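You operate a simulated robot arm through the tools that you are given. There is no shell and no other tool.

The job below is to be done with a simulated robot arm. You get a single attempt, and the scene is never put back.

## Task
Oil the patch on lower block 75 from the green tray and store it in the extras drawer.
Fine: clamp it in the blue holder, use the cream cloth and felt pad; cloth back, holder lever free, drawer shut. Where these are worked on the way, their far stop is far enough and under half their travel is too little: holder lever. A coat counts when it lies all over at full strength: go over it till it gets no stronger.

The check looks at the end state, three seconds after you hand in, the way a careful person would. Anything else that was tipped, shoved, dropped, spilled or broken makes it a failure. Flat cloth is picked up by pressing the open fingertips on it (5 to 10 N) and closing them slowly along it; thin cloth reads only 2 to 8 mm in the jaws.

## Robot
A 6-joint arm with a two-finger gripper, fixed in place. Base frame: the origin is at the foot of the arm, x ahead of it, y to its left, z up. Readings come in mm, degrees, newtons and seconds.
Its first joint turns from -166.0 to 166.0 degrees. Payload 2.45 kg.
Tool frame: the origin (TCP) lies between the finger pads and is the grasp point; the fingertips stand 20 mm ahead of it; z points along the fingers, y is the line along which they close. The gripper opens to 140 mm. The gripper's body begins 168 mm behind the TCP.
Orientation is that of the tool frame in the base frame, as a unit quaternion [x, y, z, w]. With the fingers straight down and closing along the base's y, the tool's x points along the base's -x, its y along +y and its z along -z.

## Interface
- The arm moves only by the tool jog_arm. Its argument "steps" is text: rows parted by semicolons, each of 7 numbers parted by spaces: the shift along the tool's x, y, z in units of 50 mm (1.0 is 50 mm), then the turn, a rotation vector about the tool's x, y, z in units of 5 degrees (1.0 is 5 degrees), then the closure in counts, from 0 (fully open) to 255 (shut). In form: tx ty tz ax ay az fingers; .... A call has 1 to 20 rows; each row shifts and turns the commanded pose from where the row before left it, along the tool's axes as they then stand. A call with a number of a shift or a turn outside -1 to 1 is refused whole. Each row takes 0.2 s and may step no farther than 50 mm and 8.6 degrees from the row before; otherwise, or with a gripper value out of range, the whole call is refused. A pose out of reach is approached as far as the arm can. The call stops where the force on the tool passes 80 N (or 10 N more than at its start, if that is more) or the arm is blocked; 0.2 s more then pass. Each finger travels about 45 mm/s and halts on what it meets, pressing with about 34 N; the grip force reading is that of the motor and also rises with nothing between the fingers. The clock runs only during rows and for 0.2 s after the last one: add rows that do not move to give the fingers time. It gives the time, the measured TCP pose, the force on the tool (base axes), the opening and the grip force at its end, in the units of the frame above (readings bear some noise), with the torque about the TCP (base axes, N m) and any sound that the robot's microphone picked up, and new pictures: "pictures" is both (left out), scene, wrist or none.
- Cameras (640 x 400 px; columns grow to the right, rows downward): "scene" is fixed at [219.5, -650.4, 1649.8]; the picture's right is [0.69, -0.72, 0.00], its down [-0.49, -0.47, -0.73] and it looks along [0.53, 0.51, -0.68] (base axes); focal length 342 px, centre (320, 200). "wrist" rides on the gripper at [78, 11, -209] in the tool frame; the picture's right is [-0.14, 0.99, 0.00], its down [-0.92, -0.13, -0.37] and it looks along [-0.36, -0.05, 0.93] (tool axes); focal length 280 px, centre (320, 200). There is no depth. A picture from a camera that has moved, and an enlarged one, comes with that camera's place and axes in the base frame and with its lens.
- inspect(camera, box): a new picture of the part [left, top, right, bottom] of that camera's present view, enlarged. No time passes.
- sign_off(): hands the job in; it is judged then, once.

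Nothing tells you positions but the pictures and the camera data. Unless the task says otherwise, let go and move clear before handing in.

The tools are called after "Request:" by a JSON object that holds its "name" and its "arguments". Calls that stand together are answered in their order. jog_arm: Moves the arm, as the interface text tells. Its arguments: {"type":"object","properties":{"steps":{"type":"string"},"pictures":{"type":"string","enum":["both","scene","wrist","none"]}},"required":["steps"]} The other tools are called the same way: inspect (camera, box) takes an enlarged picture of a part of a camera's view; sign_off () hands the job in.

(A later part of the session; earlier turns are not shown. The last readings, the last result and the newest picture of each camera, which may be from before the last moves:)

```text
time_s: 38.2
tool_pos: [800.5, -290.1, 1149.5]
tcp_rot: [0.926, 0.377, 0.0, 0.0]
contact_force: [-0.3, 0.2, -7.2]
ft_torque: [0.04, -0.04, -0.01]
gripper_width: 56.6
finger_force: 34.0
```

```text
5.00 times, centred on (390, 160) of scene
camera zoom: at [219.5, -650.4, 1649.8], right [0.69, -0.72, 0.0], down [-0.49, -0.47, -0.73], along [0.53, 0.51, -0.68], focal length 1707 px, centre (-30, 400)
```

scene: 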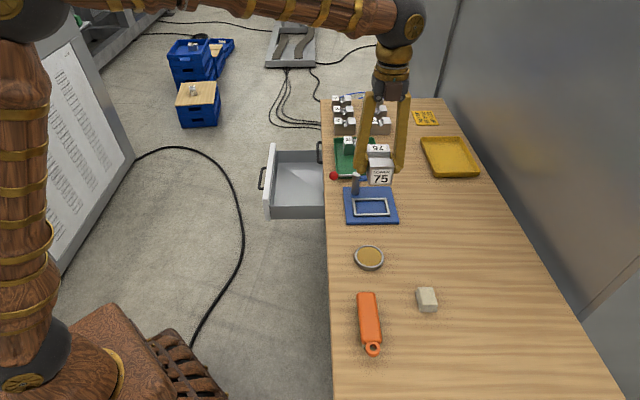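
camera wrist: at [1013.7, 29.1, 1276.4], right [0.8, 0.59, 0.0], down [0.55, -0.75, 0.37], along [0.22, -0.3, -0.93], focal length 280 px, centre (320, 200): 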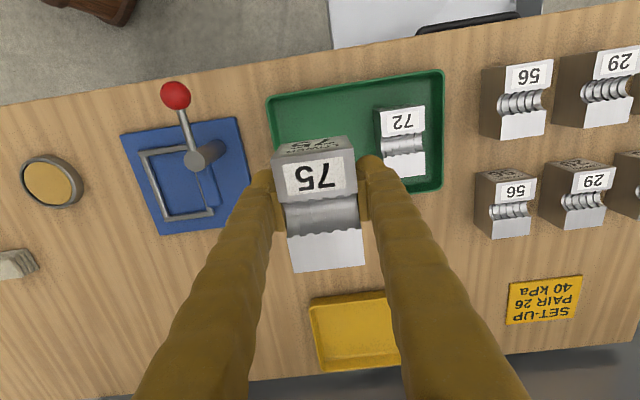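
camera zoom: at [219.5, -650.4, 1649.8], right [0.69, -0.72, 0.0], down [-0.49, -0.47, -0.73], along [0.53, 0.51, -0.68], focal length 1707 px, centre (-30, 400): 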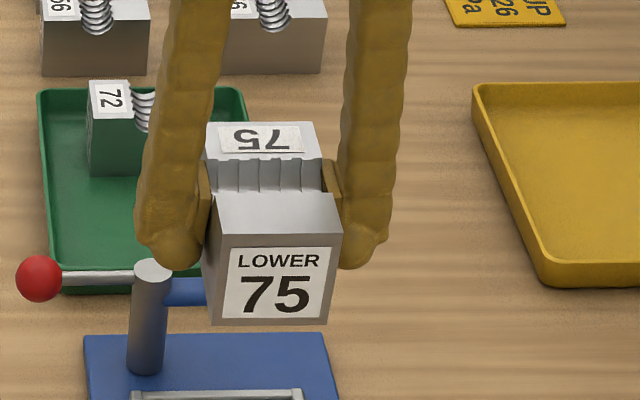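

The rear face only carries a "LOWER 75" label. I'll tilt the block to see its underside, which may be where the patch is.

Request:
{"name": "jog_arm", "arguments": {"steps": "0 0 0 0 -0.5 0 255; 0 0 0 0 -1 0 255; 0 0 0 0 -1 0 255; 0 0 0 0 -1 0 255; 0 0 0 0 -1 0 255; 0 0 0 0 -1 0 255; 0 0 0 0 -1 0 255; 0 0 0 0 -1 0 255; 0 0 0 0 -1 0 255; 0 0 0 0 -1 0 255; 0 0 0 0 -1 0 255; 0 0 0 0 -1 0 255; 0 0 0 0 -1 0 255; 0 0 0 0 -1 0 255; 0 0 0 0 -0.5 0 255; 0 0 0 0 0 0 255", "pictures": "scene"}}

Request:
{"name": "inspect", "arguments": {"camera": "scene", "box": [340, 120, 440, 200]}}

```text
time_s: 41.6
tool_pos: [799.2, -289.2, 1150.4]
tcp_rot: [0.759, 0.309, -0.531, 0.216]
contact_force: [-0.7, -0.5, -7.0]
ft_torque: [0.02, -0.02, -0.03]
gripper_width: 56.5
finger_force: 33.5
```

scene: 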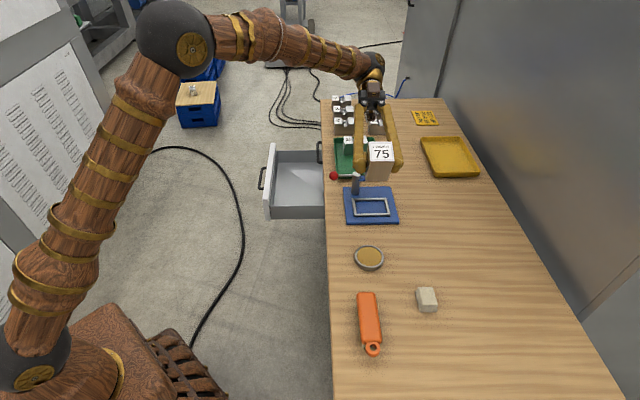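

```text
5.00 times, centred on (390, 160) of scene
camera zoom: at [219.5, -650.4, 1649.8], right [0.69, -0.72, 0.0], down [-0.49, -0.47, -0.73], along [0.53, 0.51, -0.68], focal length 1707 px, centre (-30, 400)
```

zoom: 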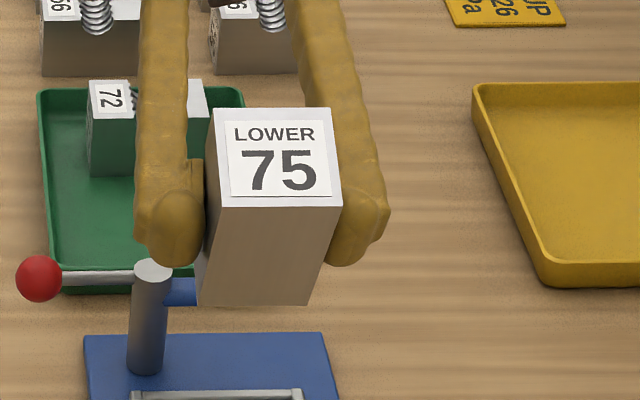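

The underside is plain too. Let me look closely at the top and groove with the wrist camera while holding it.

Request:
{"name": "inspect", "arguments": {"camera": "wrist", "box": [265, 130, 375, 280]}}

Request:
{"name": "inspect", "arguments": {"camera": "wrist", "box": [280, 190, 360, 240]}}

```text
2.67 times, centred on (320, 205) of wrist
camera zoom: at [967.0, -140.9, 1146.3], right [0.66, -0.74, 0.13], down [-0.07, 0.11, 0.99], along [-0.75, -0.66, 0.03], focal length 748 px, centre (320, 187)
```

zoom: 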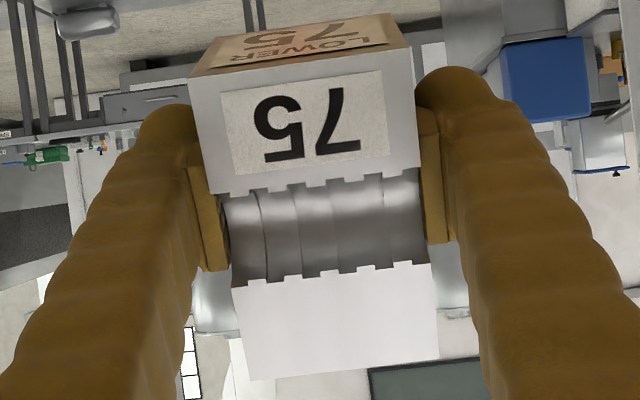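

```text
8.00 times, centred on (320, 215) of wrist
camera zoom: at [967.0, -140.9, 1146.3], right [0.66, -0.74, 0.13], down [-0.07, 0.11, 0.99], along [-0.75, -0.66, 0.03], focal length 2243 px, centre (320, 80)
```

zoom: 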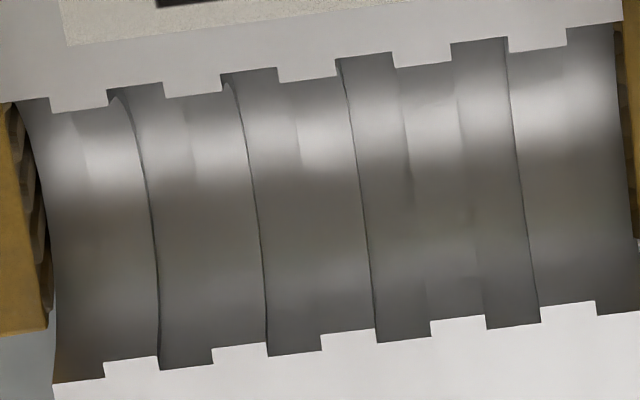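

The bare rear half of the top face (opposite the "75" sticker) is the only unlabelled top surface, so it's probably the patch to oil. I'll level the block, turn it back and carry it toward the holder.

Request:
{"name": "jog_arm", "arguments": {"steps": "0 0 0 0 0.5 0 255; 0 0 0 0 1 0 255; 0 0 0 0 1 0 255; 0 0 0 0 1 0 255; 0 0 0 0 1 0 255; 0 0 0 0 1 0 255; 0 0 0 0 1 0 255; 0 0 0 0 1 0 255; 0 0 0 0 1 0 255; 0 0 0 0 1 0 255; 0 0 0 0 1 0 255; 0 0 0 0 1 0 255; 0 0 0 0 1 0 255; 0 0 0 0 1 0 255; 0 0 0 0 0.5 0 255; 0 0 0 0 0 0 255", "pictures": "none"}}

Request:
{"name": "jog_arm", "arguments": {"steps": "0 0 0 0 0 -0.5 255; 0 0 0 0 0 -1 255; 0 0 0 0 0 -1 255; 0 0 0 0 0 -1 255; 0 0 0 0 0 -1 255; 0 0 0 0 0 -1 255; 0 0 0 0 0 -1 255; 0 0 0 0 0 -1 255; 0 0 0 0 0 -1 255; 0 0 0 0 0 -1 255; 0 0 0 0 0 -1 255; 0 0 0 0 0 -1 255; 0 0 0 0 0 -1 255; 0 0 0 0 0 -1 255; 0 0 0 0 0 -1 255; 0 0 0 0 0 -1 255; 0 0 0 0 0 -1 255; 0 0 0 0 0 -1 255; 0 0 0 0 0 -0.5 255; 0 0 0 0 0 0 255", "pictures": "both"}}

Request:
{"name": "inspect", "arguments": {"camera": "wrist", "box": [360, 60, 560, 220]}}

```text
time_s: 45.0
tool_pos: [800.3, -290.0, 1150.4]
tcp_rot: [0.926, 0.378, 0.001, 0.0]
contact_force: [-0.5, -0.5, -7.2]
ft_torque: [0.05, -0.05, 0.0]
gripper_width: 56.6
finger_force: 34.2
```

```text
time_s: 49.2
tool_pos: [799.3, -290.1, 1148.7]
tcp_rot: [0.388, 0.922, 0.0, 0.0]
contact_force: [0.0, -0.2, -6.5]
ft_torque: [0.01, 0.02, 0.0]
gripper_width: 56.6
finger_force: 34.2
camera wrist: at [753.1, -226.4, 1356.9], right [0.8, 0.6, 0.0], down [0.55, -0.75, 0.37], along [0.22, -0.3, -0.93], focal length 280 px, centre (320, 200)
```

scene: 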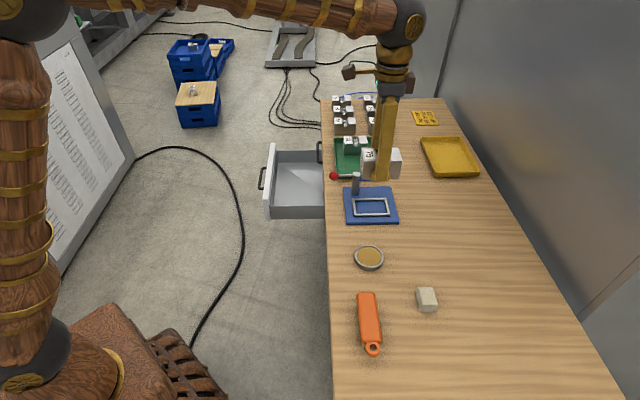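
wrist: 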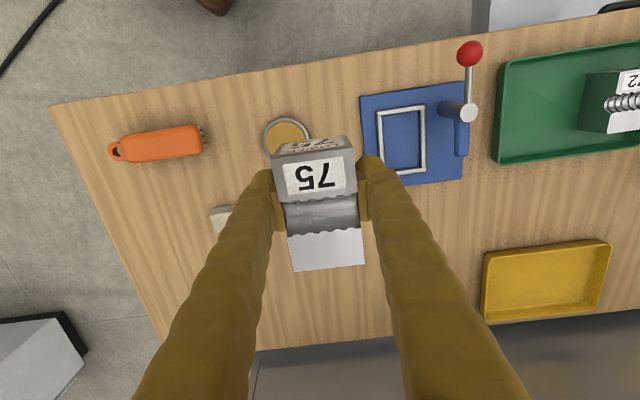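

```text
2.50 times, centred on (460, 140) of wrist
camera zoom: at [753.1, -226.4, 1356.9], right [0.8, 0.6, 0.0], down [0.55, -0.75, 0.37], along [0.22, -0.3, -0.93], focal length 701 px, centre (-30, 350)
```

zoom: 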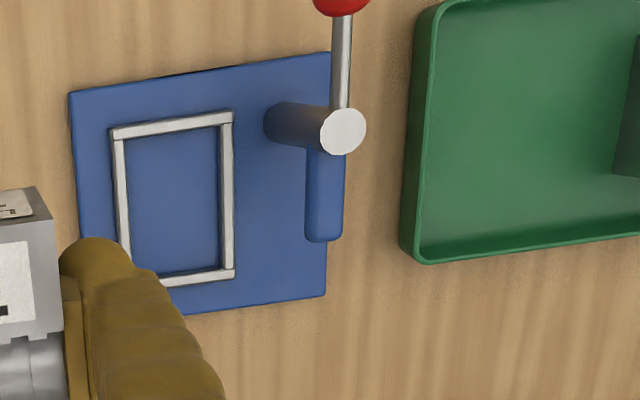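

The nest centre comes out at about P≈792, E≈508 in bench-aligned coordinates, with an inner opening of about 97×62 mm. I'll measure exactly how the block sits in the jaws.

Request:
{"name": "inspect", "arguments": {"camera": "wrist", "box": [260, 125, 380, 285]}}

Request:
{"name": "inspect", "arguments": {"camera": "wrist", "box": [260, 130, 380, 205]}}

Request:
{"name": "inspect", "arguments": {"camera": "wrist", "box": [260, 205, 380, 280]}}

Request:
{"name": "inspect", "arguments": {"camera": "scene", "box": [350, 130, 420, 190]}}

```text
2.50 times, centred on (320, 205) of wrist
camera zoom: at [753.1, -226.4, 1356.9], right [0.8, 0.6, 0.0], down [0.55, -0.75, 0.37], along [0.22, -0.3, -0.93], focal length 701 px, centre (320, 188)
```

zoom: 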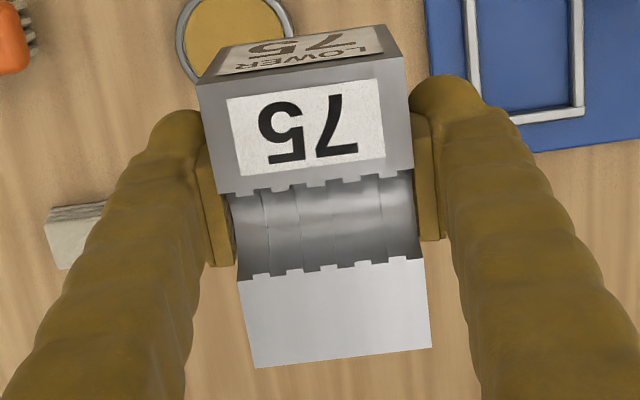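

```text
5.33 times, centred on (320, 168) of wrist
camera zoom: at [753.1, -226.4, 1356.9], right [0.8, 0.6, 0.0], down [0.55, -0.75, 0.37], along [0.22, -0.3, -0.93], focal length 1495 px, centre (320, 373)
```

zoom: 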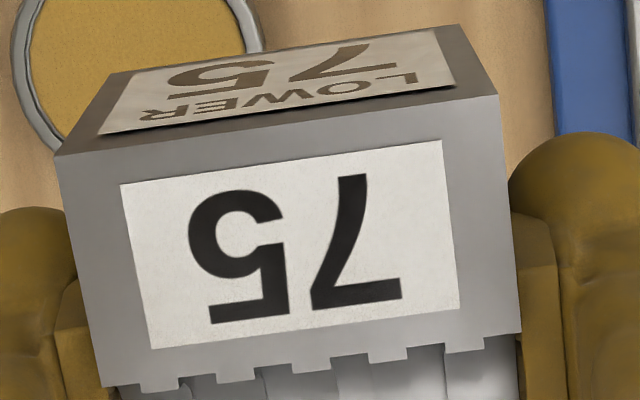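

```text
5.33 times, centred on (320, 242) of wrist
camera zoom: at [753.1, -226.4, 1356.9], right [0.8, 0.6, 0.0], down [0.55, -0.75, 0.37], along [0.22, -0.3, -0.93], focal length 1495 px, centre (320, -27)
```

zoom: 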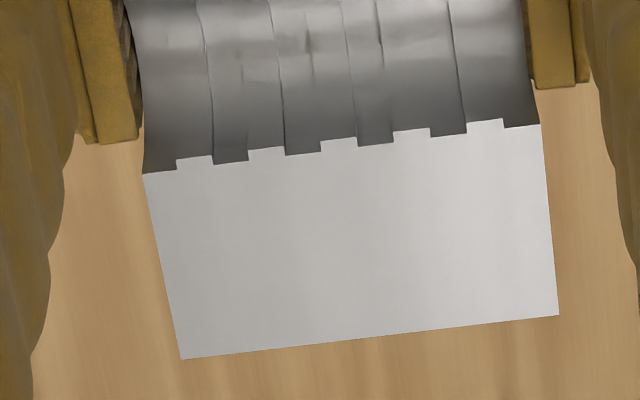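

```text
6.67 times, centred on (385, 160) of scene
camera zoom: at [219.5, -650.4, 1649.8], right [0.69, -0.72, 0.0], down [-0.49, -0.47, -0.73], along [0.53, 0.51, -0.68], focal length 2276 px, centre (-113, 467)
```

zoom: 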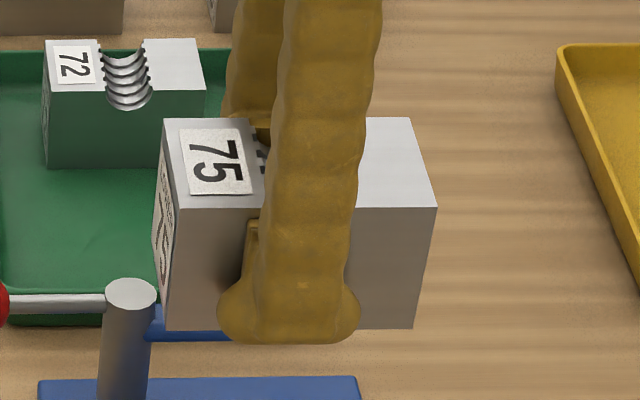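

The block is gripped about 27 mm above its base, offset about +6 mm (toward the bench back) from the TCP. I'll check the nest frame height in the scene view.

Request:
{"name": "inspect", "arguments": {"camera": "scene", "box": [335, 165, 415, 230]}}

Request:
{"name": "inspect", "arguments": {"camera": "wrist", "box": [420, 30, 500, 100]}}

Request:
{"name": "inspect", "arguments": {"camera": "wrist", "box": [355, 80, 475, 190]}}

```text
6.15 times, centred on (375, 198) of scene
camera zoom: at [219.5, -650.4, 1649.8], right [0.69, -0.72, 0.0], down [-0.49, -0.47, -0.73], along [0.53, 0.51, -0.68], focal length 2101 px, centre (-18, 215)
```

zoom: 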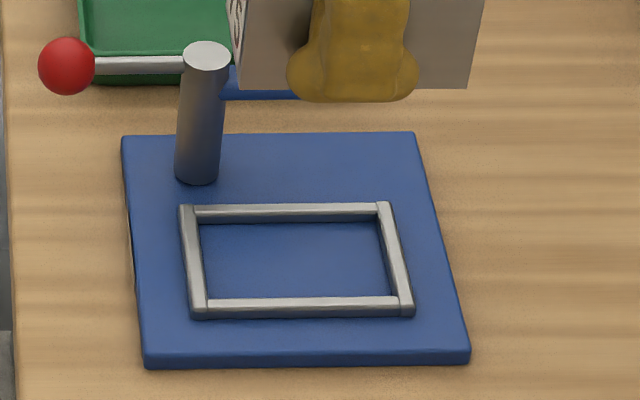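

```text
5.71 times, centred on (460, 65) of wrist
camera zoom: at [753.1, -226.4, 1356.9], right [0.8, 0.6, 0.0], down [0.55, -0.75, 0.37], along [0.22, -0.3, -0.93], focal length 1602 px, centre (-480, 971)
```

zoom: 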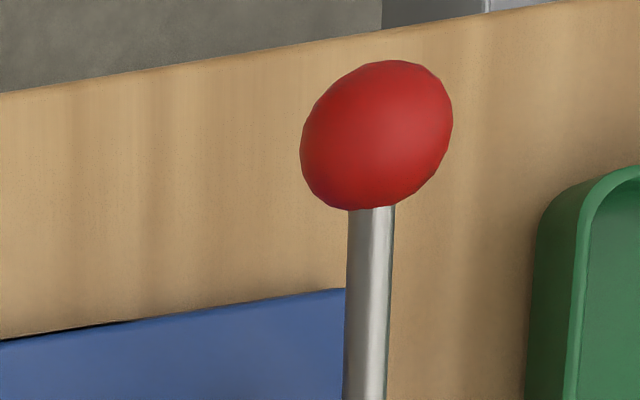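

```text
3.64 times, centred on (415, 135) of wrist
camera zoom: at [753.1, -226.4, 1356.9], right [0.8, 0.6, 0.0], down [0.55, -0.75, 0.37], along [0.22, -0.3, -0.93], focal length 1020 px, centre (-26, 436)
```

zoom: 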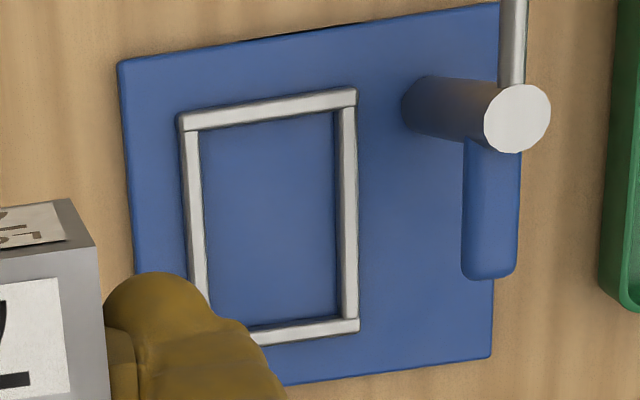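

Frame strips are about 6 mm high and about 9 mm wide, with the plate top at about z=864. I'll carry the block over the nest and pause above it.

Request:
{"name": "jog_arm", "arguments": {"steps": "-0.044 0.1 0 0 0 0 255; -0.044 0.2 0 0 0 0 255; -0.044 0.35 0 0 0 0 255; -0.044 0.5 0 0 0 0 255; -0.044 0.5 0 0 0 0 255; -0.044 0.5 0 0 0 0 255; -0.044 0.35 0 0 0 0 255; -0.044 0.2 0 0 0 0 255; -0.042 0.086 0.1 0 0 0 255; 0 0 0.2 0 0 0 255; 0 0 0.35 0 0 0 255; 0 0 0.5 0 0 0 255; 0 0 0.5 0 0 0 255; 0 0 0.5 0 0 0 255; 0 0 0.4 0 0 0 255; 0 0 0.25 0 0 0 255; 0 0 0 0 0 0 255", "pictures": "both"}}

Request:
{"name": "inspect", "arguments": {"camera": "scene", "box": [330, 150, 420, 230]}}

Request:
{"name": "inspect", "arguments": {"camera": "wrist", "box": [200, 100, 440, 300]}}

```text
time_s: 52.8
tool_pos: [913.0, -206.7, 1009.1]
tcp_rot: [0.388, 0.922, 0.001, -0.001]
contact_force: [0.2, -0.9, -6.6]
ft_torque: [0.03, -0.02, 0.0]
gripper_width: 56.6
finger_force: 34.2
camera wrist: at [866.8, -142.9, 1216.5], right [0.8, 0.59, 0.0], down [0.55, -0.75, 0.37], along [0.22, -0.3, -0.93], focal length 280 px, centre (320, 200)
```

scene: 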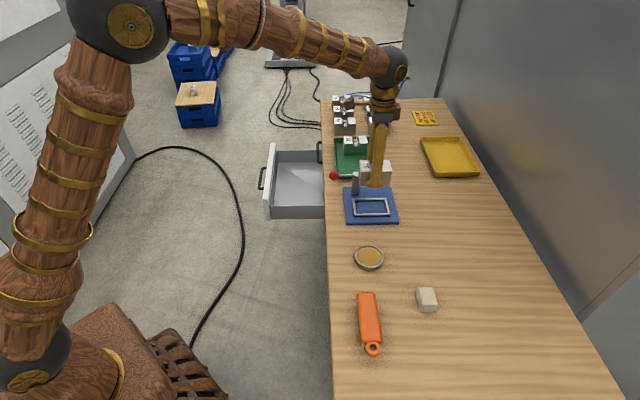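
wrist: 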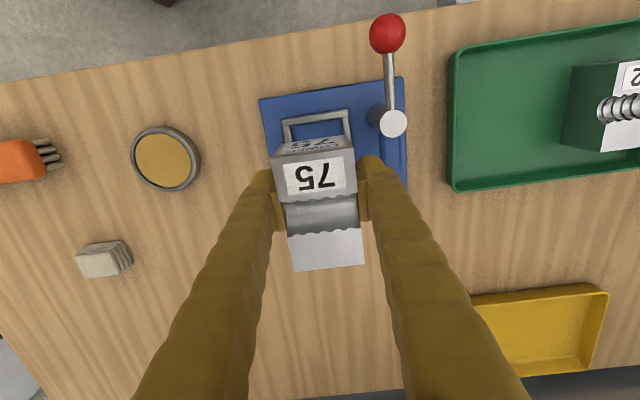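

```text
5.00 times, centred on (375, 190) of scene
camera zoom: at [219.5, -650.4, 1649.8], right [0.69, -0.72, 0.0], down [-0.49, -0.47, -0.73], along [0.53, 0.51, -0.68], focal length 1707 px, centre (45, 250)
```

zoom: 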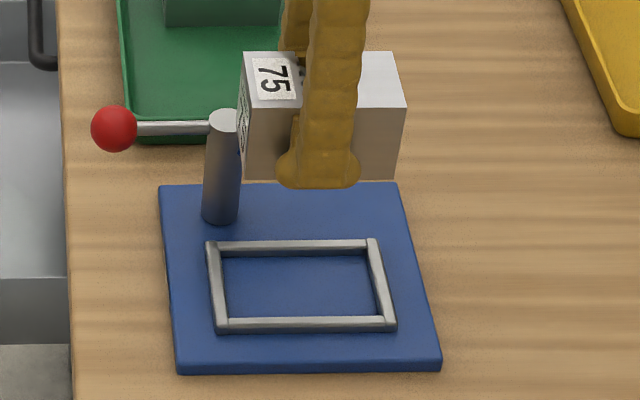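

```text
2.00 times, centred on (320, 200) of wrist
camera zoom: at [866.8, -142.9, 1216.5], right [0.8, 0.59, 0.0], down [0.55, -0.75, 0.37], along [0.22, -0.3, -0.93], focal length 561 px, centre (320, 200)
```

zoom: 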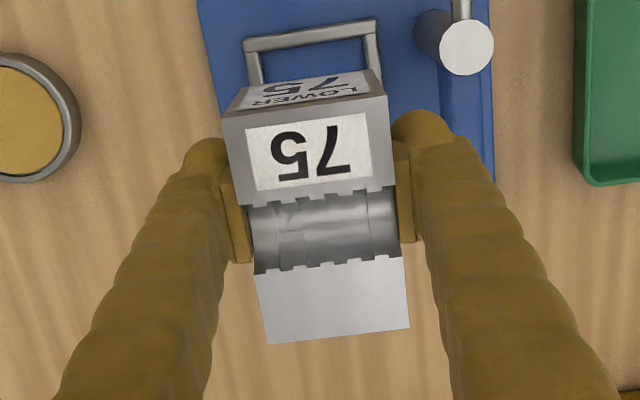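

Position checks out within about 1 mm. I'll go down to just above the frame and check.

Request:
{"name": "jog_arm", "arguments": {"steps": "0 0.014 0.2 0 0 0 255; 0 0 0.35 0 0 0 255; 0 0 0.5 0 0 0 255; 0 0 0.5 0 0 0 255; 0 0 0.3 0 0 0 255; 0 0 0.15 0 0 0 255; 0 0 0 0 0 0 255", "pictures": "both"}}

Request:
{"name": "inspect", "arguments": {"camera": "scene", "box": [330, 165, 410, 235]}}

Request:
{"name": "inspect", "arguments": {"camera": "wrist", "box": [220, 90, 420, 290]}}

```text
time_s: 54.4
tool_pos: [914.7, -206.1, 908.7]
tcp_rot: [0.387, 0.922, 0.0, 0.0]
contact_force: [0.2, -0.6, -7.3]
ft_torque: [0.02, 0.02, 0.03]
gripper_width: 56.3
finger_force: 34.1
camera wrist: at [866.8, -142.3, 1116.8], right [0.8, 0.59, 0.0], down [0.55, -0.75, 0.37], along [0.22, -0.3, -0.93], focal length 280 px, centre (320, 200)
```

scene: 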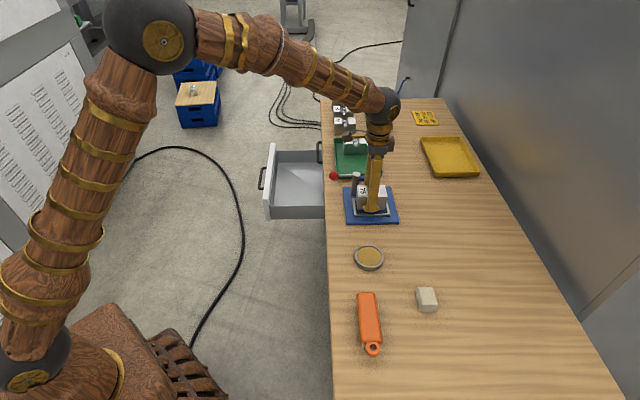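
wrist: 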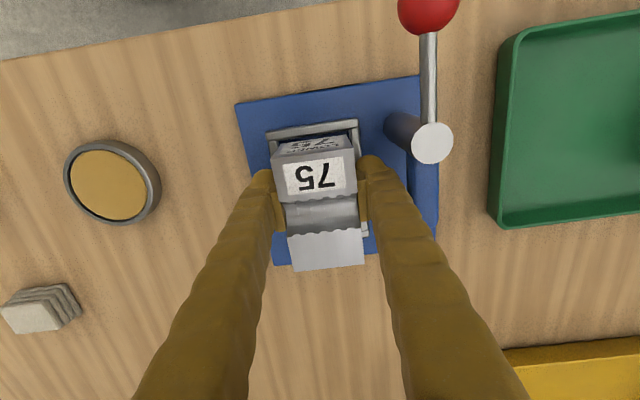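

```text
5.71 times, centred on (370, 200) of scene
camera zoom: at [219.5, -650.4, 1649.8], right [0.69, -0.72, 0.0], down [-0.49, -0.47, -0.73], along [0.53, 0.51, -0.68], focal length 1951 px, centre (34, 200)
```

zoom: 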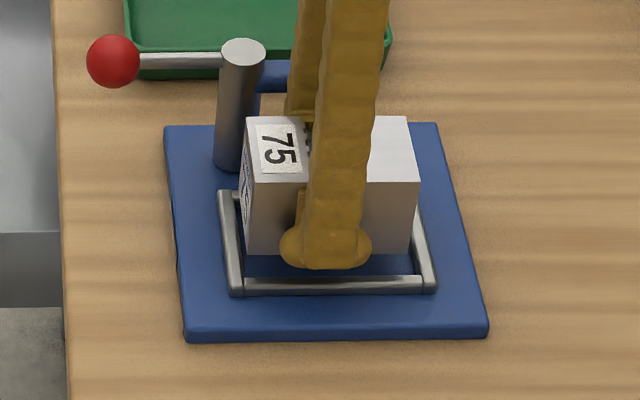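

```text
2.00 times, centred on (320, 190) of wrist
camera zoom: at [866.8, -142.3, 1116.8], right [0.8, 0.59, 0.0], down [0.55, -0.75, 0.37], along [0.22, -0.3, -0.93], focal length 561 px, centre (320, 220)
```

zoom: 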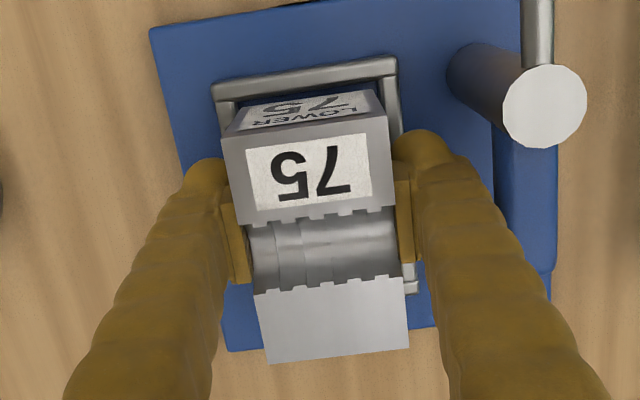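

Request:
{"name": "inspect", "arguments": {"camera": "wrist", "box": [260, 110, 370, 165]}}

Request:
{"name": "inspect", "arguments": {"camera": "wrist", "box": [330, 200, 390, 250]}}

Request:
{"name": "inspect", "arguments": {"camera": "scene", "box": [350, 180, 395, 220]}}

```text
5.82 times, centred on (315, 138) of wrist
camera zoom: at [866.8, -142.3, 1116.8], right [0.8, 0.59, 0.0], down [0.55, -0.75, 0.37], along [0.22, -0.3, -0.93], focal length 1631 px, centre (349, 564)
```

zoom: 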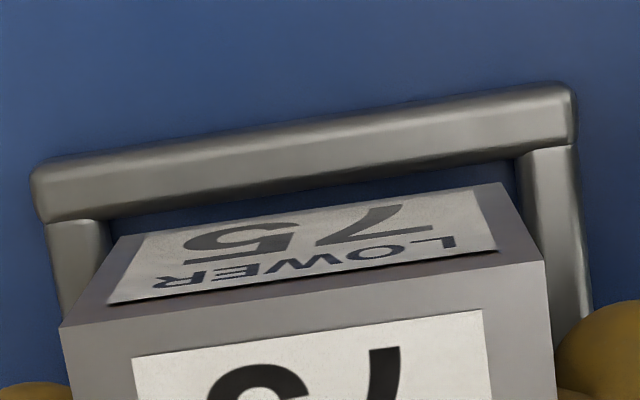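

```text
8.00 times, centred on (360, 225) of wrist
camera zoom: at [866.8, -142.3, 1116.8], right [0.8, 0.59, 0.0], down [0.55, -0.75, 0.37], along [0.22, -0.3, -0.93], focal length 2243 px, centre (0, 0)
```

zoom: 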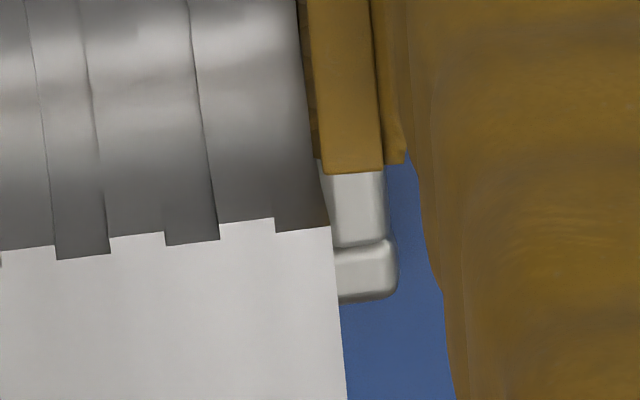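

```text
10.00 times, centred on (372, 200) of scene
camera zoom: at [219.5, -650.4, 1649.8], right [0.69, -0.72, 0.0], down [-0.49, -0.47, -0.73], along [0.53, 0.51, -0.68], focal length 3415 px, centre (-205, 200)
```

zoom: 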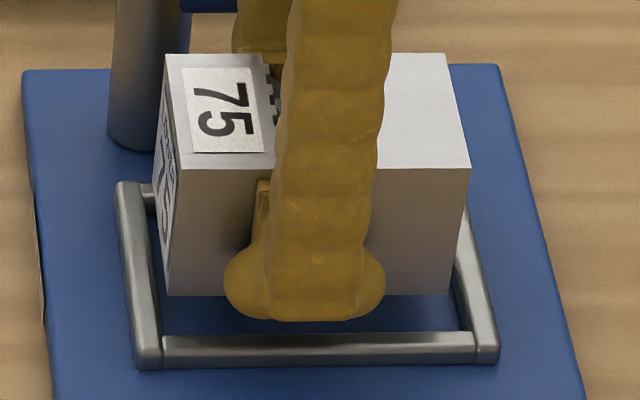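

Block is centred in E and needs about +1.5 mm in P. I'll correct that and lower it slowly, watching the contact force.

Request:
{"name": "jog_arm", "arguments": {"steps": "-0.03 0 0 0 0 0 255; 0 0 0.1 0 0 0 255; 0 0 0.1 0 0 0 255; 0 0 0.06 0 0 0 255; 0 0 0 0 0 0 255", "pictures": "none"}}

Request:
{"name": "jog_arm", "arguments": {"steps": "0 0 0.02 0 0 0 255; 0 0 0.02 0 0 0 255; 0 0 0 0 0 0 255", "pictures": "both"}}

Request:
{"name": "inspect", "arguments": {"camera": "scene", "box": [350, 180, 395, 220]}}

```text
time_s: 55.6
tool_pos: [914.3, -207.3, 897.0]
tcp_rot: [0.388, 0.922, 0.0, 0.0]
contact_force: [0.3, -0.2, -6.9]
ft_torque: [0.01, 0.0, -0.01]
gripper_width: 56.5
finger_force: 34.3
```

```text
time_s: 56.4
tool_pos: [915.5, -207.9, 894.9]
tcp_rot: [0.387, 0.922, 0.001, 0.0]
contact_force: [0.0, -0.8, -6.2]
ft_torque: [0.03, 0.02, -0.01]
gripper_width: 56.6
finger_force: 34.1
camera wrist: at [868.0, -143.4, 1102.1], right [0.8, 0.59, 0.0], down [0.55, -0.75, 0.37], along [0.22, -0.3, -0.93], focal length 280 px, centre (320, 200)
```

scene: 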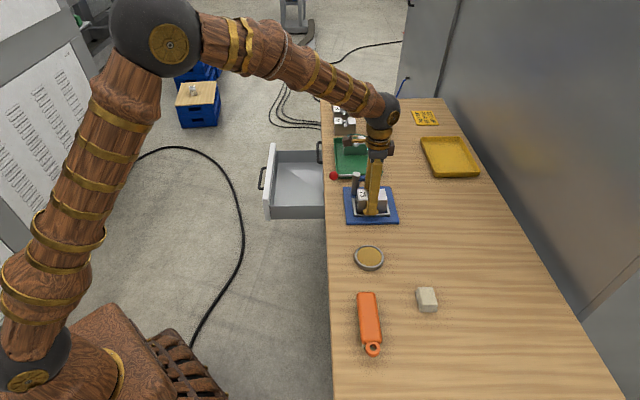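
wrist: 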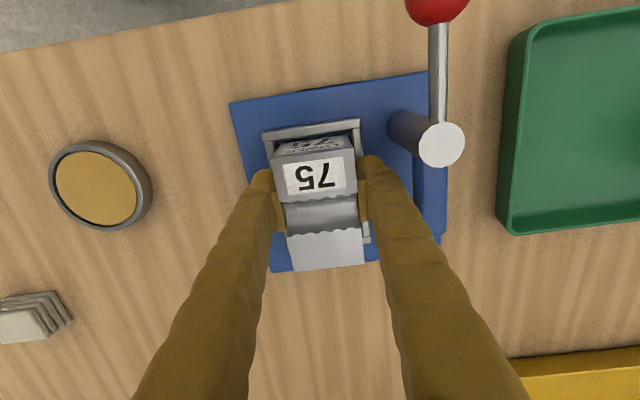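

```text
10.00 times, centred on (372, 200) of scene
camera zoom: at [219.5, -650.4, 1649.8], right [0.69, -0.72, 0.0], down [-0.49, -0.47, -0.73], along [0.53, 0.51, -0.68], focal length 3415 px, centre (-205, 200)
```

zoom: 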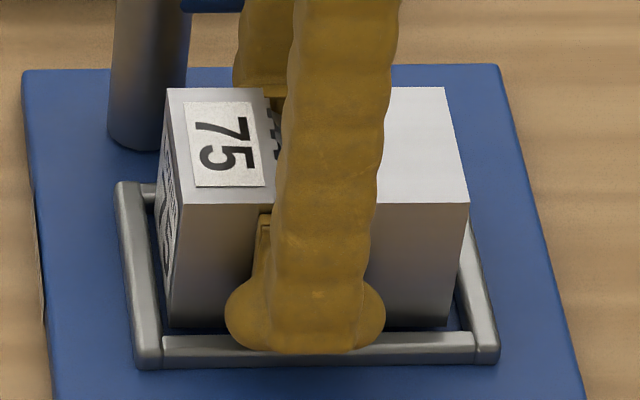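

Request:
{"name": "jog_arm", "arguments": {"steps": "-0.03 -0.02 0 0 0 0 255; 0 0 0.03 0 0 0 255; 0 0 0.03 0 0 0 255; 0 0 0 0 0 0 255", "pictures": "none"}}

Request:
{"name": "jog_arm", "arguments": {"steps": "0 0 0.02 0 0 0 255; 0 0 0 0 0 0 255", "pictures": "none"}}

```text
time_s: 57.4
tool_pos: [916.1, -209.6, 891.7]
tcp_rot: [0.387, 0.922, 0.0, 0.0]
contact_force: [-1.0, 0.4, -7.1]
ft_torque: [-0.02, 0.0, -0.02]
gripper_width: 56.4
finger_force: 34.1
```

```text
time_s: 58.0
tool_pos: [915.9, -208.2, 890.5]
tcp_rot: [0.387, 0.922, 0.0, 0.0]
contact_force: [0.1, 0.6, -7.4]
ft_torque: [0.03, 0.02, 0.01]
gripper_width: 56.5
finger_force: 34.3
```

Request:
{"name": "jog_arm", "arguments": {"steps": "0 0 0.02 0 0 0 255; 0 0 0 0 0 0 255", "pictures": "none"}}

Request:
{"name": "jog_arm", "arguments": {"steps": "0 0 0.02 0 0 0 255; 0 0 0 0 0 0 255", "pictures": "scene"}}

Request:
{"name": "inspect", "arguments": {"camera": "scene", "box": [350, 180, 395, 220]}}

```text
time_s: 58.6
tool_pos: [914.6, -208.5, 889.8]
tcp_rot: [0.387, 0.922, 0.0, 0.0]
contact_force: [-1.8, 0.2, 4.8]
ft_torque: [0.01, 0.11, -0.03]
gripper_width: 56.5
finger_force: 34.0
```

```text
time_s: 59.2
tool_pos: [915.5, -210.4, 889.2]
tcp_rot: [0.388, 0.922, 0.001, 0.002]
contact_force: [-7.9, 3.6, 28.5]
ft_torque: [-0.05, 0.36, -0.08]
gripper_width: 56.4
finger_force: 34.1
```

scene: 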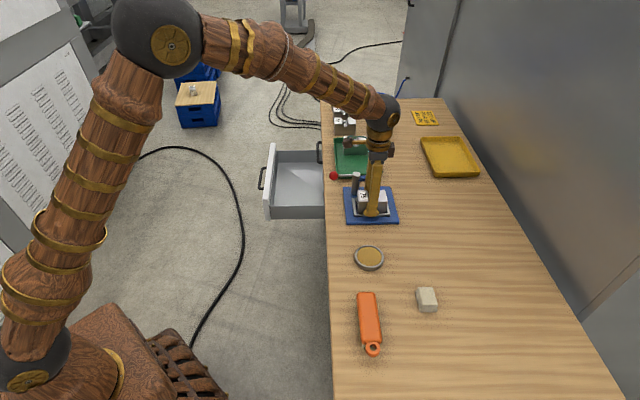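

```text
10.00 times, centred on (372, 200) of scene
camera zoom: at [219.5, -650.4, 1649.8], right [0.69, -0.72, 0.0], down [-0.49, -0.47, -0.73], along [0.53, 0.51, -0.68], focal length 3415 px, centre (-205, 200)
```

zoom: 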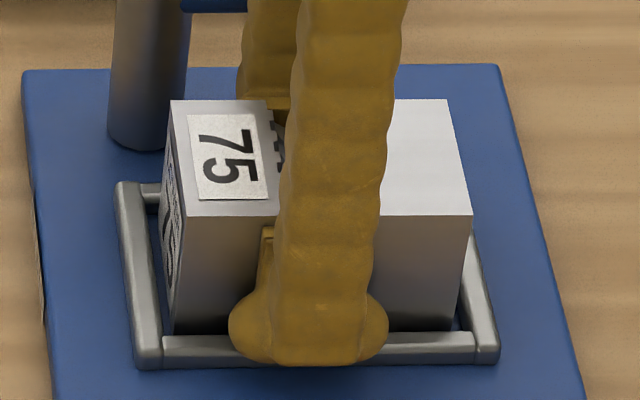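

Contact at z≈889.5, so the block is down in the nest. I'll ease off half a millimetre and open the fingers slightly.

Request:
{"name": "jog_arm", "arguments": {"steps": "0 0 -0.016 0 0 0 255; 0 0 0 0 0 0 255", "pictures": "none"}}

Request:
{"name": "jog_arm", "arguments": {"steps": "0 0 0 0 0 0 148; 0 0 0 0 0 0 140; 0 0 0 0 0 0 132; 0 0 0 0 0 0 125; 0 0 0 0 0 0 125; 0 0 0 0 0 0 125", "pictures": "both"}}

Request:
{"name": "inspect", "arguments": {"camera": "scene", "box": [350, 180, 395, 220]}}

Request:
{"name": "inspect", "arguments": {"camera": "wrist", "box": [220, 90, 420, 290]}}

```text
time_s: 59.8
tool_pos: [916.1, -208.8, 890.3]
tcp_rot: [0.388, 0.922, 0.0, -0.001]
contact_force: [-8.4, 4.6, 29.8]
ft_torque: [0.05, 0.27, 0.0]
gripper_width: 56.4
finger_force: 33.9
```

```text
time_s: 61.2
tool_pos: [916.3, -209.7, 890.0]
tcp_rot: [0.388, 0.922, -0.001, 0.0]
contact_force: [6.6, -0.6, 32.9]
ft_torque: [-0.13, -0.01, 0.0]
gripper_width: 58.1
finger_force: 0.1
camera wrist: at [868.5, -145.2, 1097.5], right [0.8, 0.59, 0.0], down [0.55, -0.75, 0.37], along [0.22, -0.3, -0.93], focal length 280 px, centre (320, 200)
```

scene: 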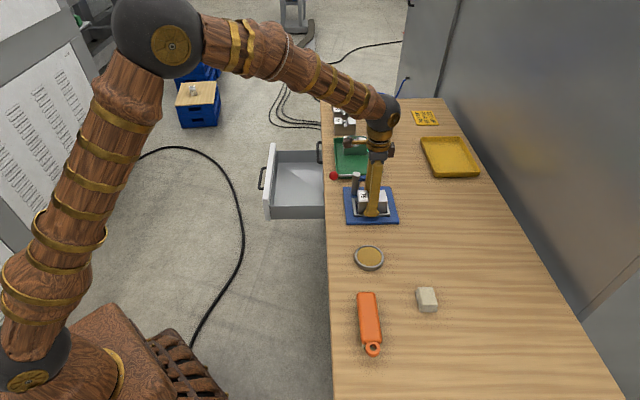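
wrist: 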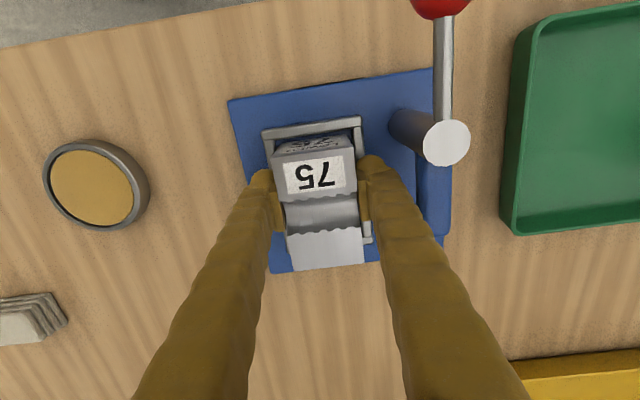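

```text
10.00 times, centred on (372, 200) of scene
camera zoom: at [219.5, -650.4, 1649.8], right [0.69, -0.72, 0.0], down [-0.49, -0.47, -0.73], along [0.53, 0.51, -0.68], focal length 3415 px, centre (-205, 200)
```

zoom: 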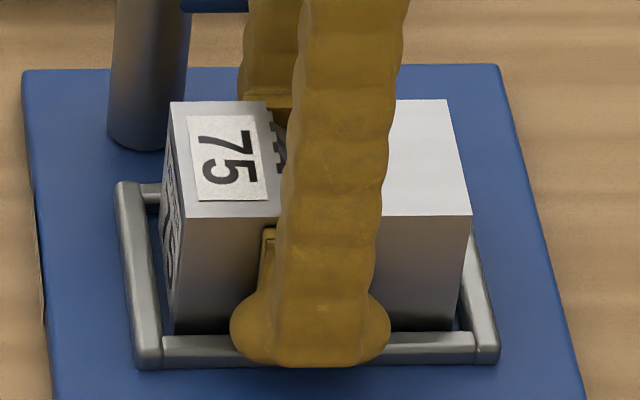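

```text
2.00 times, centred on (320, 190) of wrist
camera zoom: at [868.5, -145.2, 1097.5], right [0.8, 0.59, 0.0], down [0.55, -0.75, 0.37], along [0.22, -0.3, -0.93], focal length 561 px, centre (320, 220)
```

zoom: 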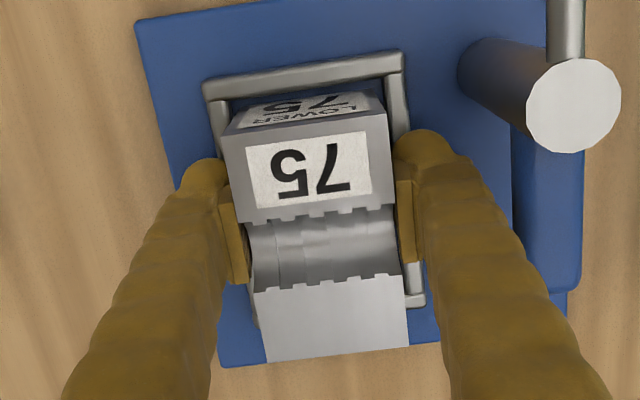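

Fingertips are resting on the frame strips, which hinders the opening. I'll raise a little while opening.

Request:
{"name": "jog_arm", "arguments": {"steps": "0 0 -0.03 0 0 0 125; 0 0 -0.03 0 0 0 125; 0 0 0 0 0 0 125; 0 0 0 0 0 0 125", "pictures": "none"}}

Request:
{"name": "inspect", "arguments": {"camera": "scene", "box": [350, 180, 395, 220]}}

Request:
{"name": "inspect", "arguments": {"camera": "wrist", "box": [220, 90, 420, 290]}}

```text
time_s: 62.2
tool_pos: [914.4, -209.6, 892.0]
tcp_rot: [0.387, 0.922, 0.0, 0.001]
contact_force: [0.5, -0.3, -0.8]
ft_torque: [0.0, -0.03, 0.02]
gripper_width: 71.5
finger_force: 0.1
```

```text
10.00 times, centred on (372, 200) of scene
camera zoom: at [219.5, -650.4, 1649.8], right [0.69, -0.72, 0.0], down [-0.49, -0.47, -0.73], along [0.53, 0.51, -0.68], focal length 3415 px, centre (-205, 200)
```

zoom: 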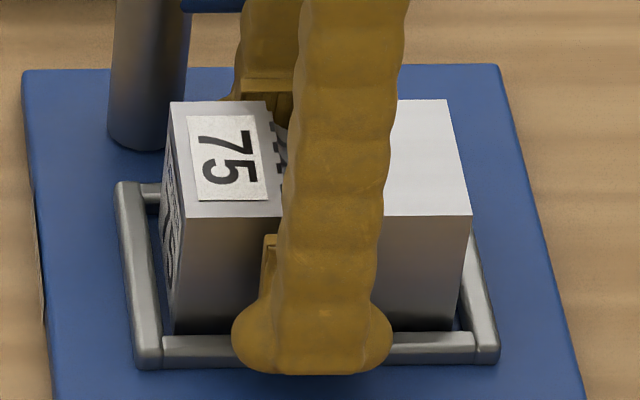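

```text
2.00 times, centred on (320, 190) of wrist
camera zoom: at [868.3, -145.0, 1099.8], right [0.8, 0.59, 0.0], down [0.55, -0.75, 0.37], along [0.22, -0.3, -0.93], focal length 561 px, centre (320, 220)
```

zoom: 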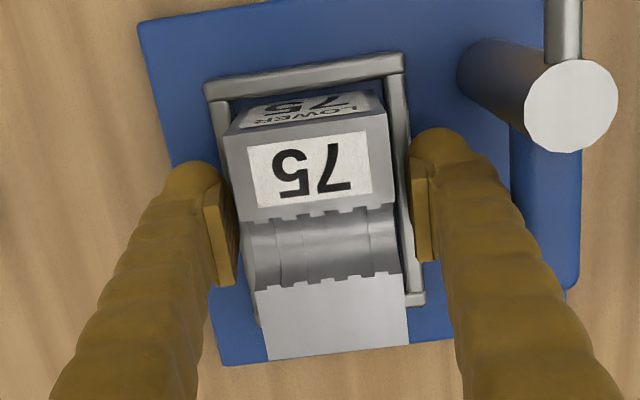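

The block sits free in the nest. I'll raise the gripper straight up and look.

Request:
{"name": "jog_arm", "arguments": {"steps": "0 0 -0.2 0 0 0 125; 0 0 -0.4 0 0 0 125; 0 0 -0.6 0 0 0 125; 0 0 -0.8 0 0 0 125; 0 0 -0.8 0 0 0 125; 0 0 -0.6 0 0 0 125; 0.4 0 0 0 0 0 125; 0.6 0 0 0 0 0 60; 0.6 0 0 0 0 0 0; 0 0 0 0 0 0 0; 0 0 0 0 0 0 0", "pictures": "both"}}

Request:
{"name": "inspect", "arguments": {"camera": "wrist", "box": [220, 180, 440, 340]}}

Request:
{"name": "inspect", "arguments": {"camera": "scene", "box": [330, 160, 410, 230]}}

```text
time_s: 64.6
tool_pos: [858.7, -150.9, 1063.4]
tcp_rot: [0.388, 0.922, 0.0, 0.0]
contact_force: [-0.7, -0.3, -0.3]
ft_torque: [-0.01, -0.03, 0.01]
gripper_width: 139.7
finger_force: 0.1
camera wrist: at [812.2, -87.2, 1270.9], right [0.8, 0.59, 0.0], down [0.55, -0.75, 0.37], along [0.22, -0.3, -0.93], focal length 280 px, centre (320, 200)
```

scene: 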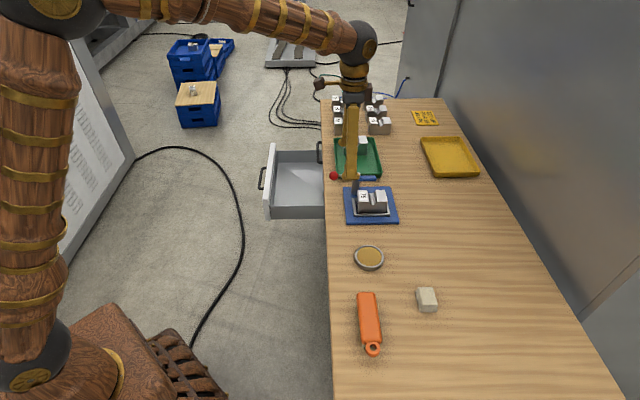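
wrist: 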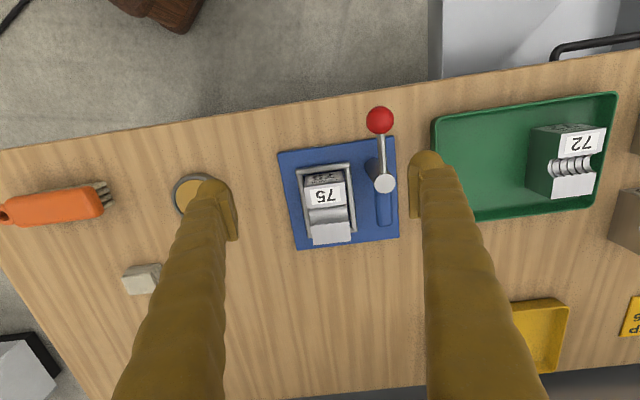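

```text
2.50 times, centred on (330, 260) of wrist
camera zoom: at [812.2, -87.2, 1270.9], right [0.8, 0.59, 0.0], down [0.55, -0.75, 0.37], along [0.22, -0.3, -0.93], focal length 701 px, centre (295, 50)
```

zoom: 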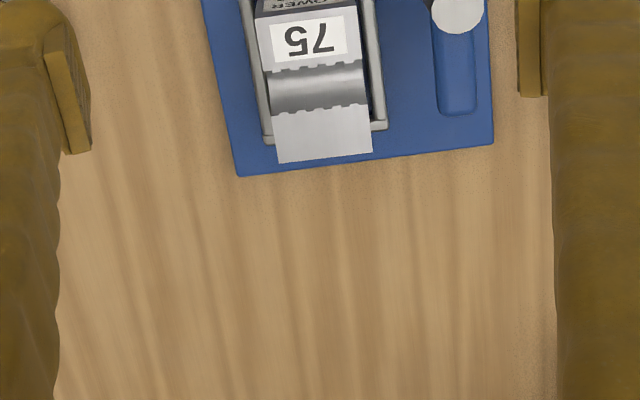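

```text
5.71 times, centred on (370, 195) of scene
camera zoom: at [219.5, -650.4, 1649.8], right [0.69, -0.72, 0.0], down [-0.49, -0.47, -0.73], along [0.53, 0.51, -0.68], focal length 1951 px, centre (34, 229)
```

zoom: 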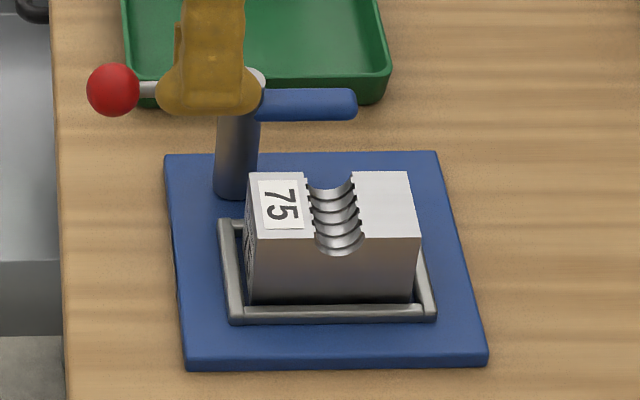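

Block 75 is seated in the nest. Next comes the lever: I'll close the fingers and come down on the near (−E) side of the red knob, to swing the blue clamp arm over the block.

Request:
{"name": "jog_arm", "arguments": {"steps": "0.37 0.365 0 0 0 0 255; 0.37 0.365 0 0 0 0 255; 0 0 0 0 0 0 255; 0 0 0 0 0 0 255; 0 0 0 0 0 0 255; 0 0 0 0 0 0 255; 0 0 0 0 0 0 255; 0 0 0 0 0 0 255; 0 0 0 0 0 0 255", "pictures": "both"}}

Request:
{"name": "inspect", "arguments": {"camera": "wrist", "box": [220, 100, 440, 260]}}

```text
time_s: 66.6
tool_pos: [858.6, -99.8, 1062.2]
tcp_rot: [0.387, 0.922, 0.0, 0.0]
contact_force: [-0.2, 0.1, -0.3]
ft_torque: [-0.01, 0.03, -0.05]
gripper_width: 0.0
finger_force: 29.3
camera wrist: at [811.9, -35.5, 1270.6], right [0.8, 0.59, 0.0], down [0.55, -0.75, 0.37], along [0.22, -0.3, -0.93], focal length 280 px, centre (320, 200)
```

scene: 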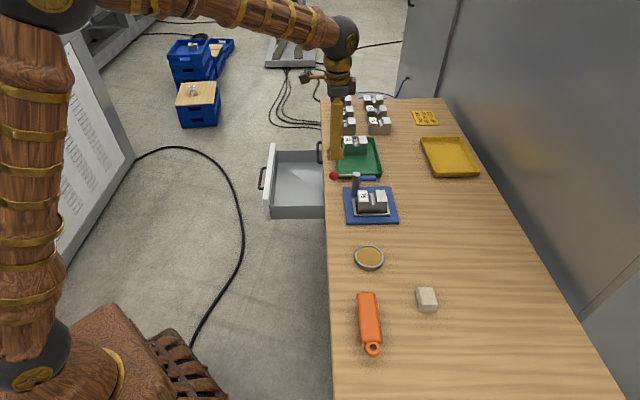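
wrist: 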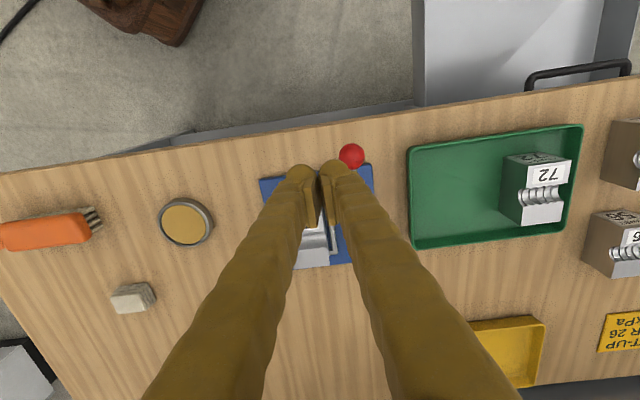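

```text
2.50 times, centred on (330, 180) of wrist
camera zoom: at [811.9, -35.5, 1270.6], right [0.8, 0.59, 0.0], down [0.55, -0.75, 0.37], along [0.22, -0.3, -0.93], focal length 701 px, centre (295, 250)
```

zoom: 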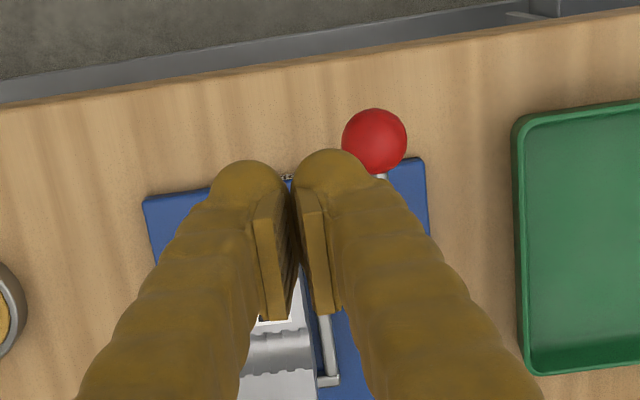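

Request:
{"name": "jog_arm", "arguments": {"steps": "0 -0.16 0 0 0 0 255; 0 0 0.5 0 0 0 255; 0 0 0.7 0 0 0 255; 0 0 0.6 0 0 0 255; 0 0 0.4 0 0 0 255; 0 0 0 0 0 0 255", "pictures": "both"}}

Request:
{"name": "inspect", "arguments": {"camera": "scene", "box": [320, 150, 400, 220]}}

Request:
{"name": "inspect", "arguments": {"camera": "wrist", "box": [240, 100, 440, 260]}}

```text
time_s: 68.0
tool_pos: [854.0, -107.2, 950.9]
tcp_rot: [0.388, 0.922, 0.0, 0.0]
contact_force: [-0.1, 0.8, 0.0]
ft_torque: [-0.02, -0.02, -0.02]
gripper_width: 0.3
finger_force: 29.7
camera wrist: at [807.2, -41.8, 1159.3], right [0.8, 0.59, 0.0], down [0.55, -0.75, 0.37], along [0.22, -0.3, -0.93], focal length 280 px, centre (320, 200)
```

scene: 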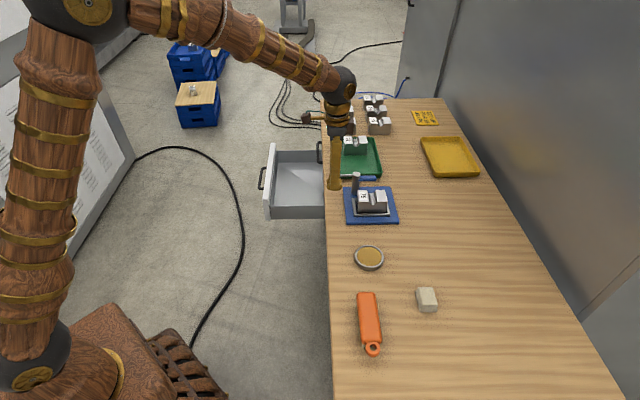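
wrist: 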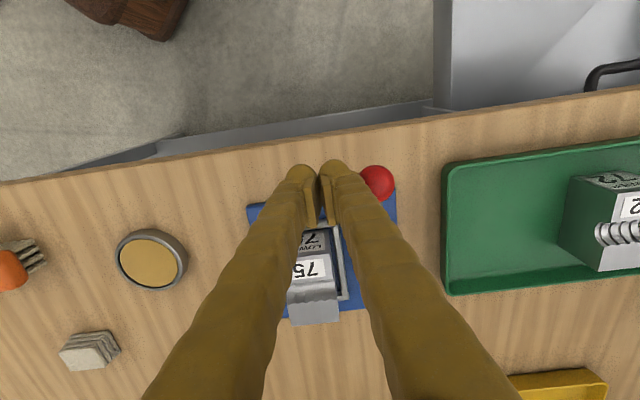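

```text
5.71 times, centred on (360, 185) of scene
camera zoom: at [219.5, -650.4, 1649.8], right [0.69, -0.72, 0.0], down [-0.49, -0.47, -0.73], along [0.53, 0.51, -0.68], focal length 1951 px, centre (91, 286)
```

zoom: 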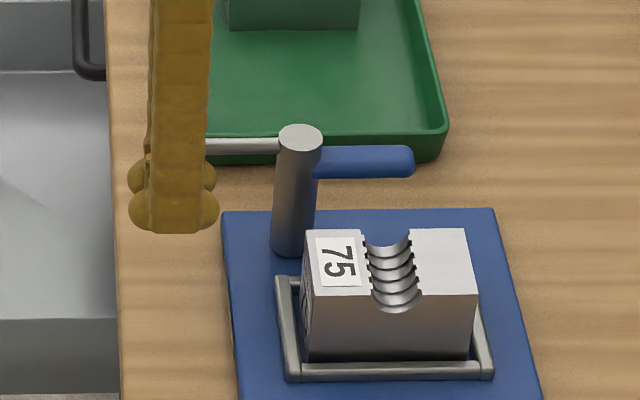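

```text
2.50 times, centred on (340, 180) of wrist
camera zoom: at [807.2, -41.8, 1159.3], right [0.8, 0.59, 0.0], down [0.55, -0.75, 0.37], along [0.22, -0.3, -0.93], focal length 701 px, centre (270, 250)
```

zoom: 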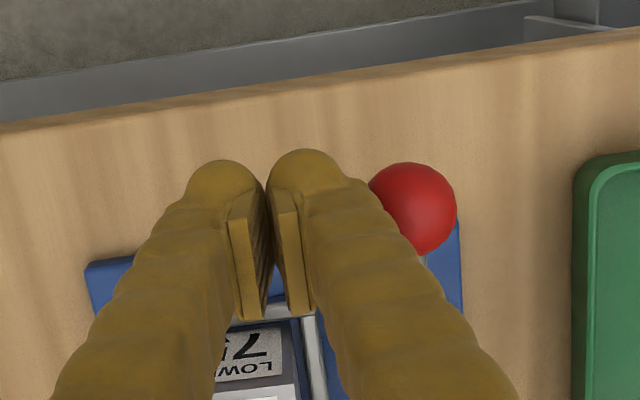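

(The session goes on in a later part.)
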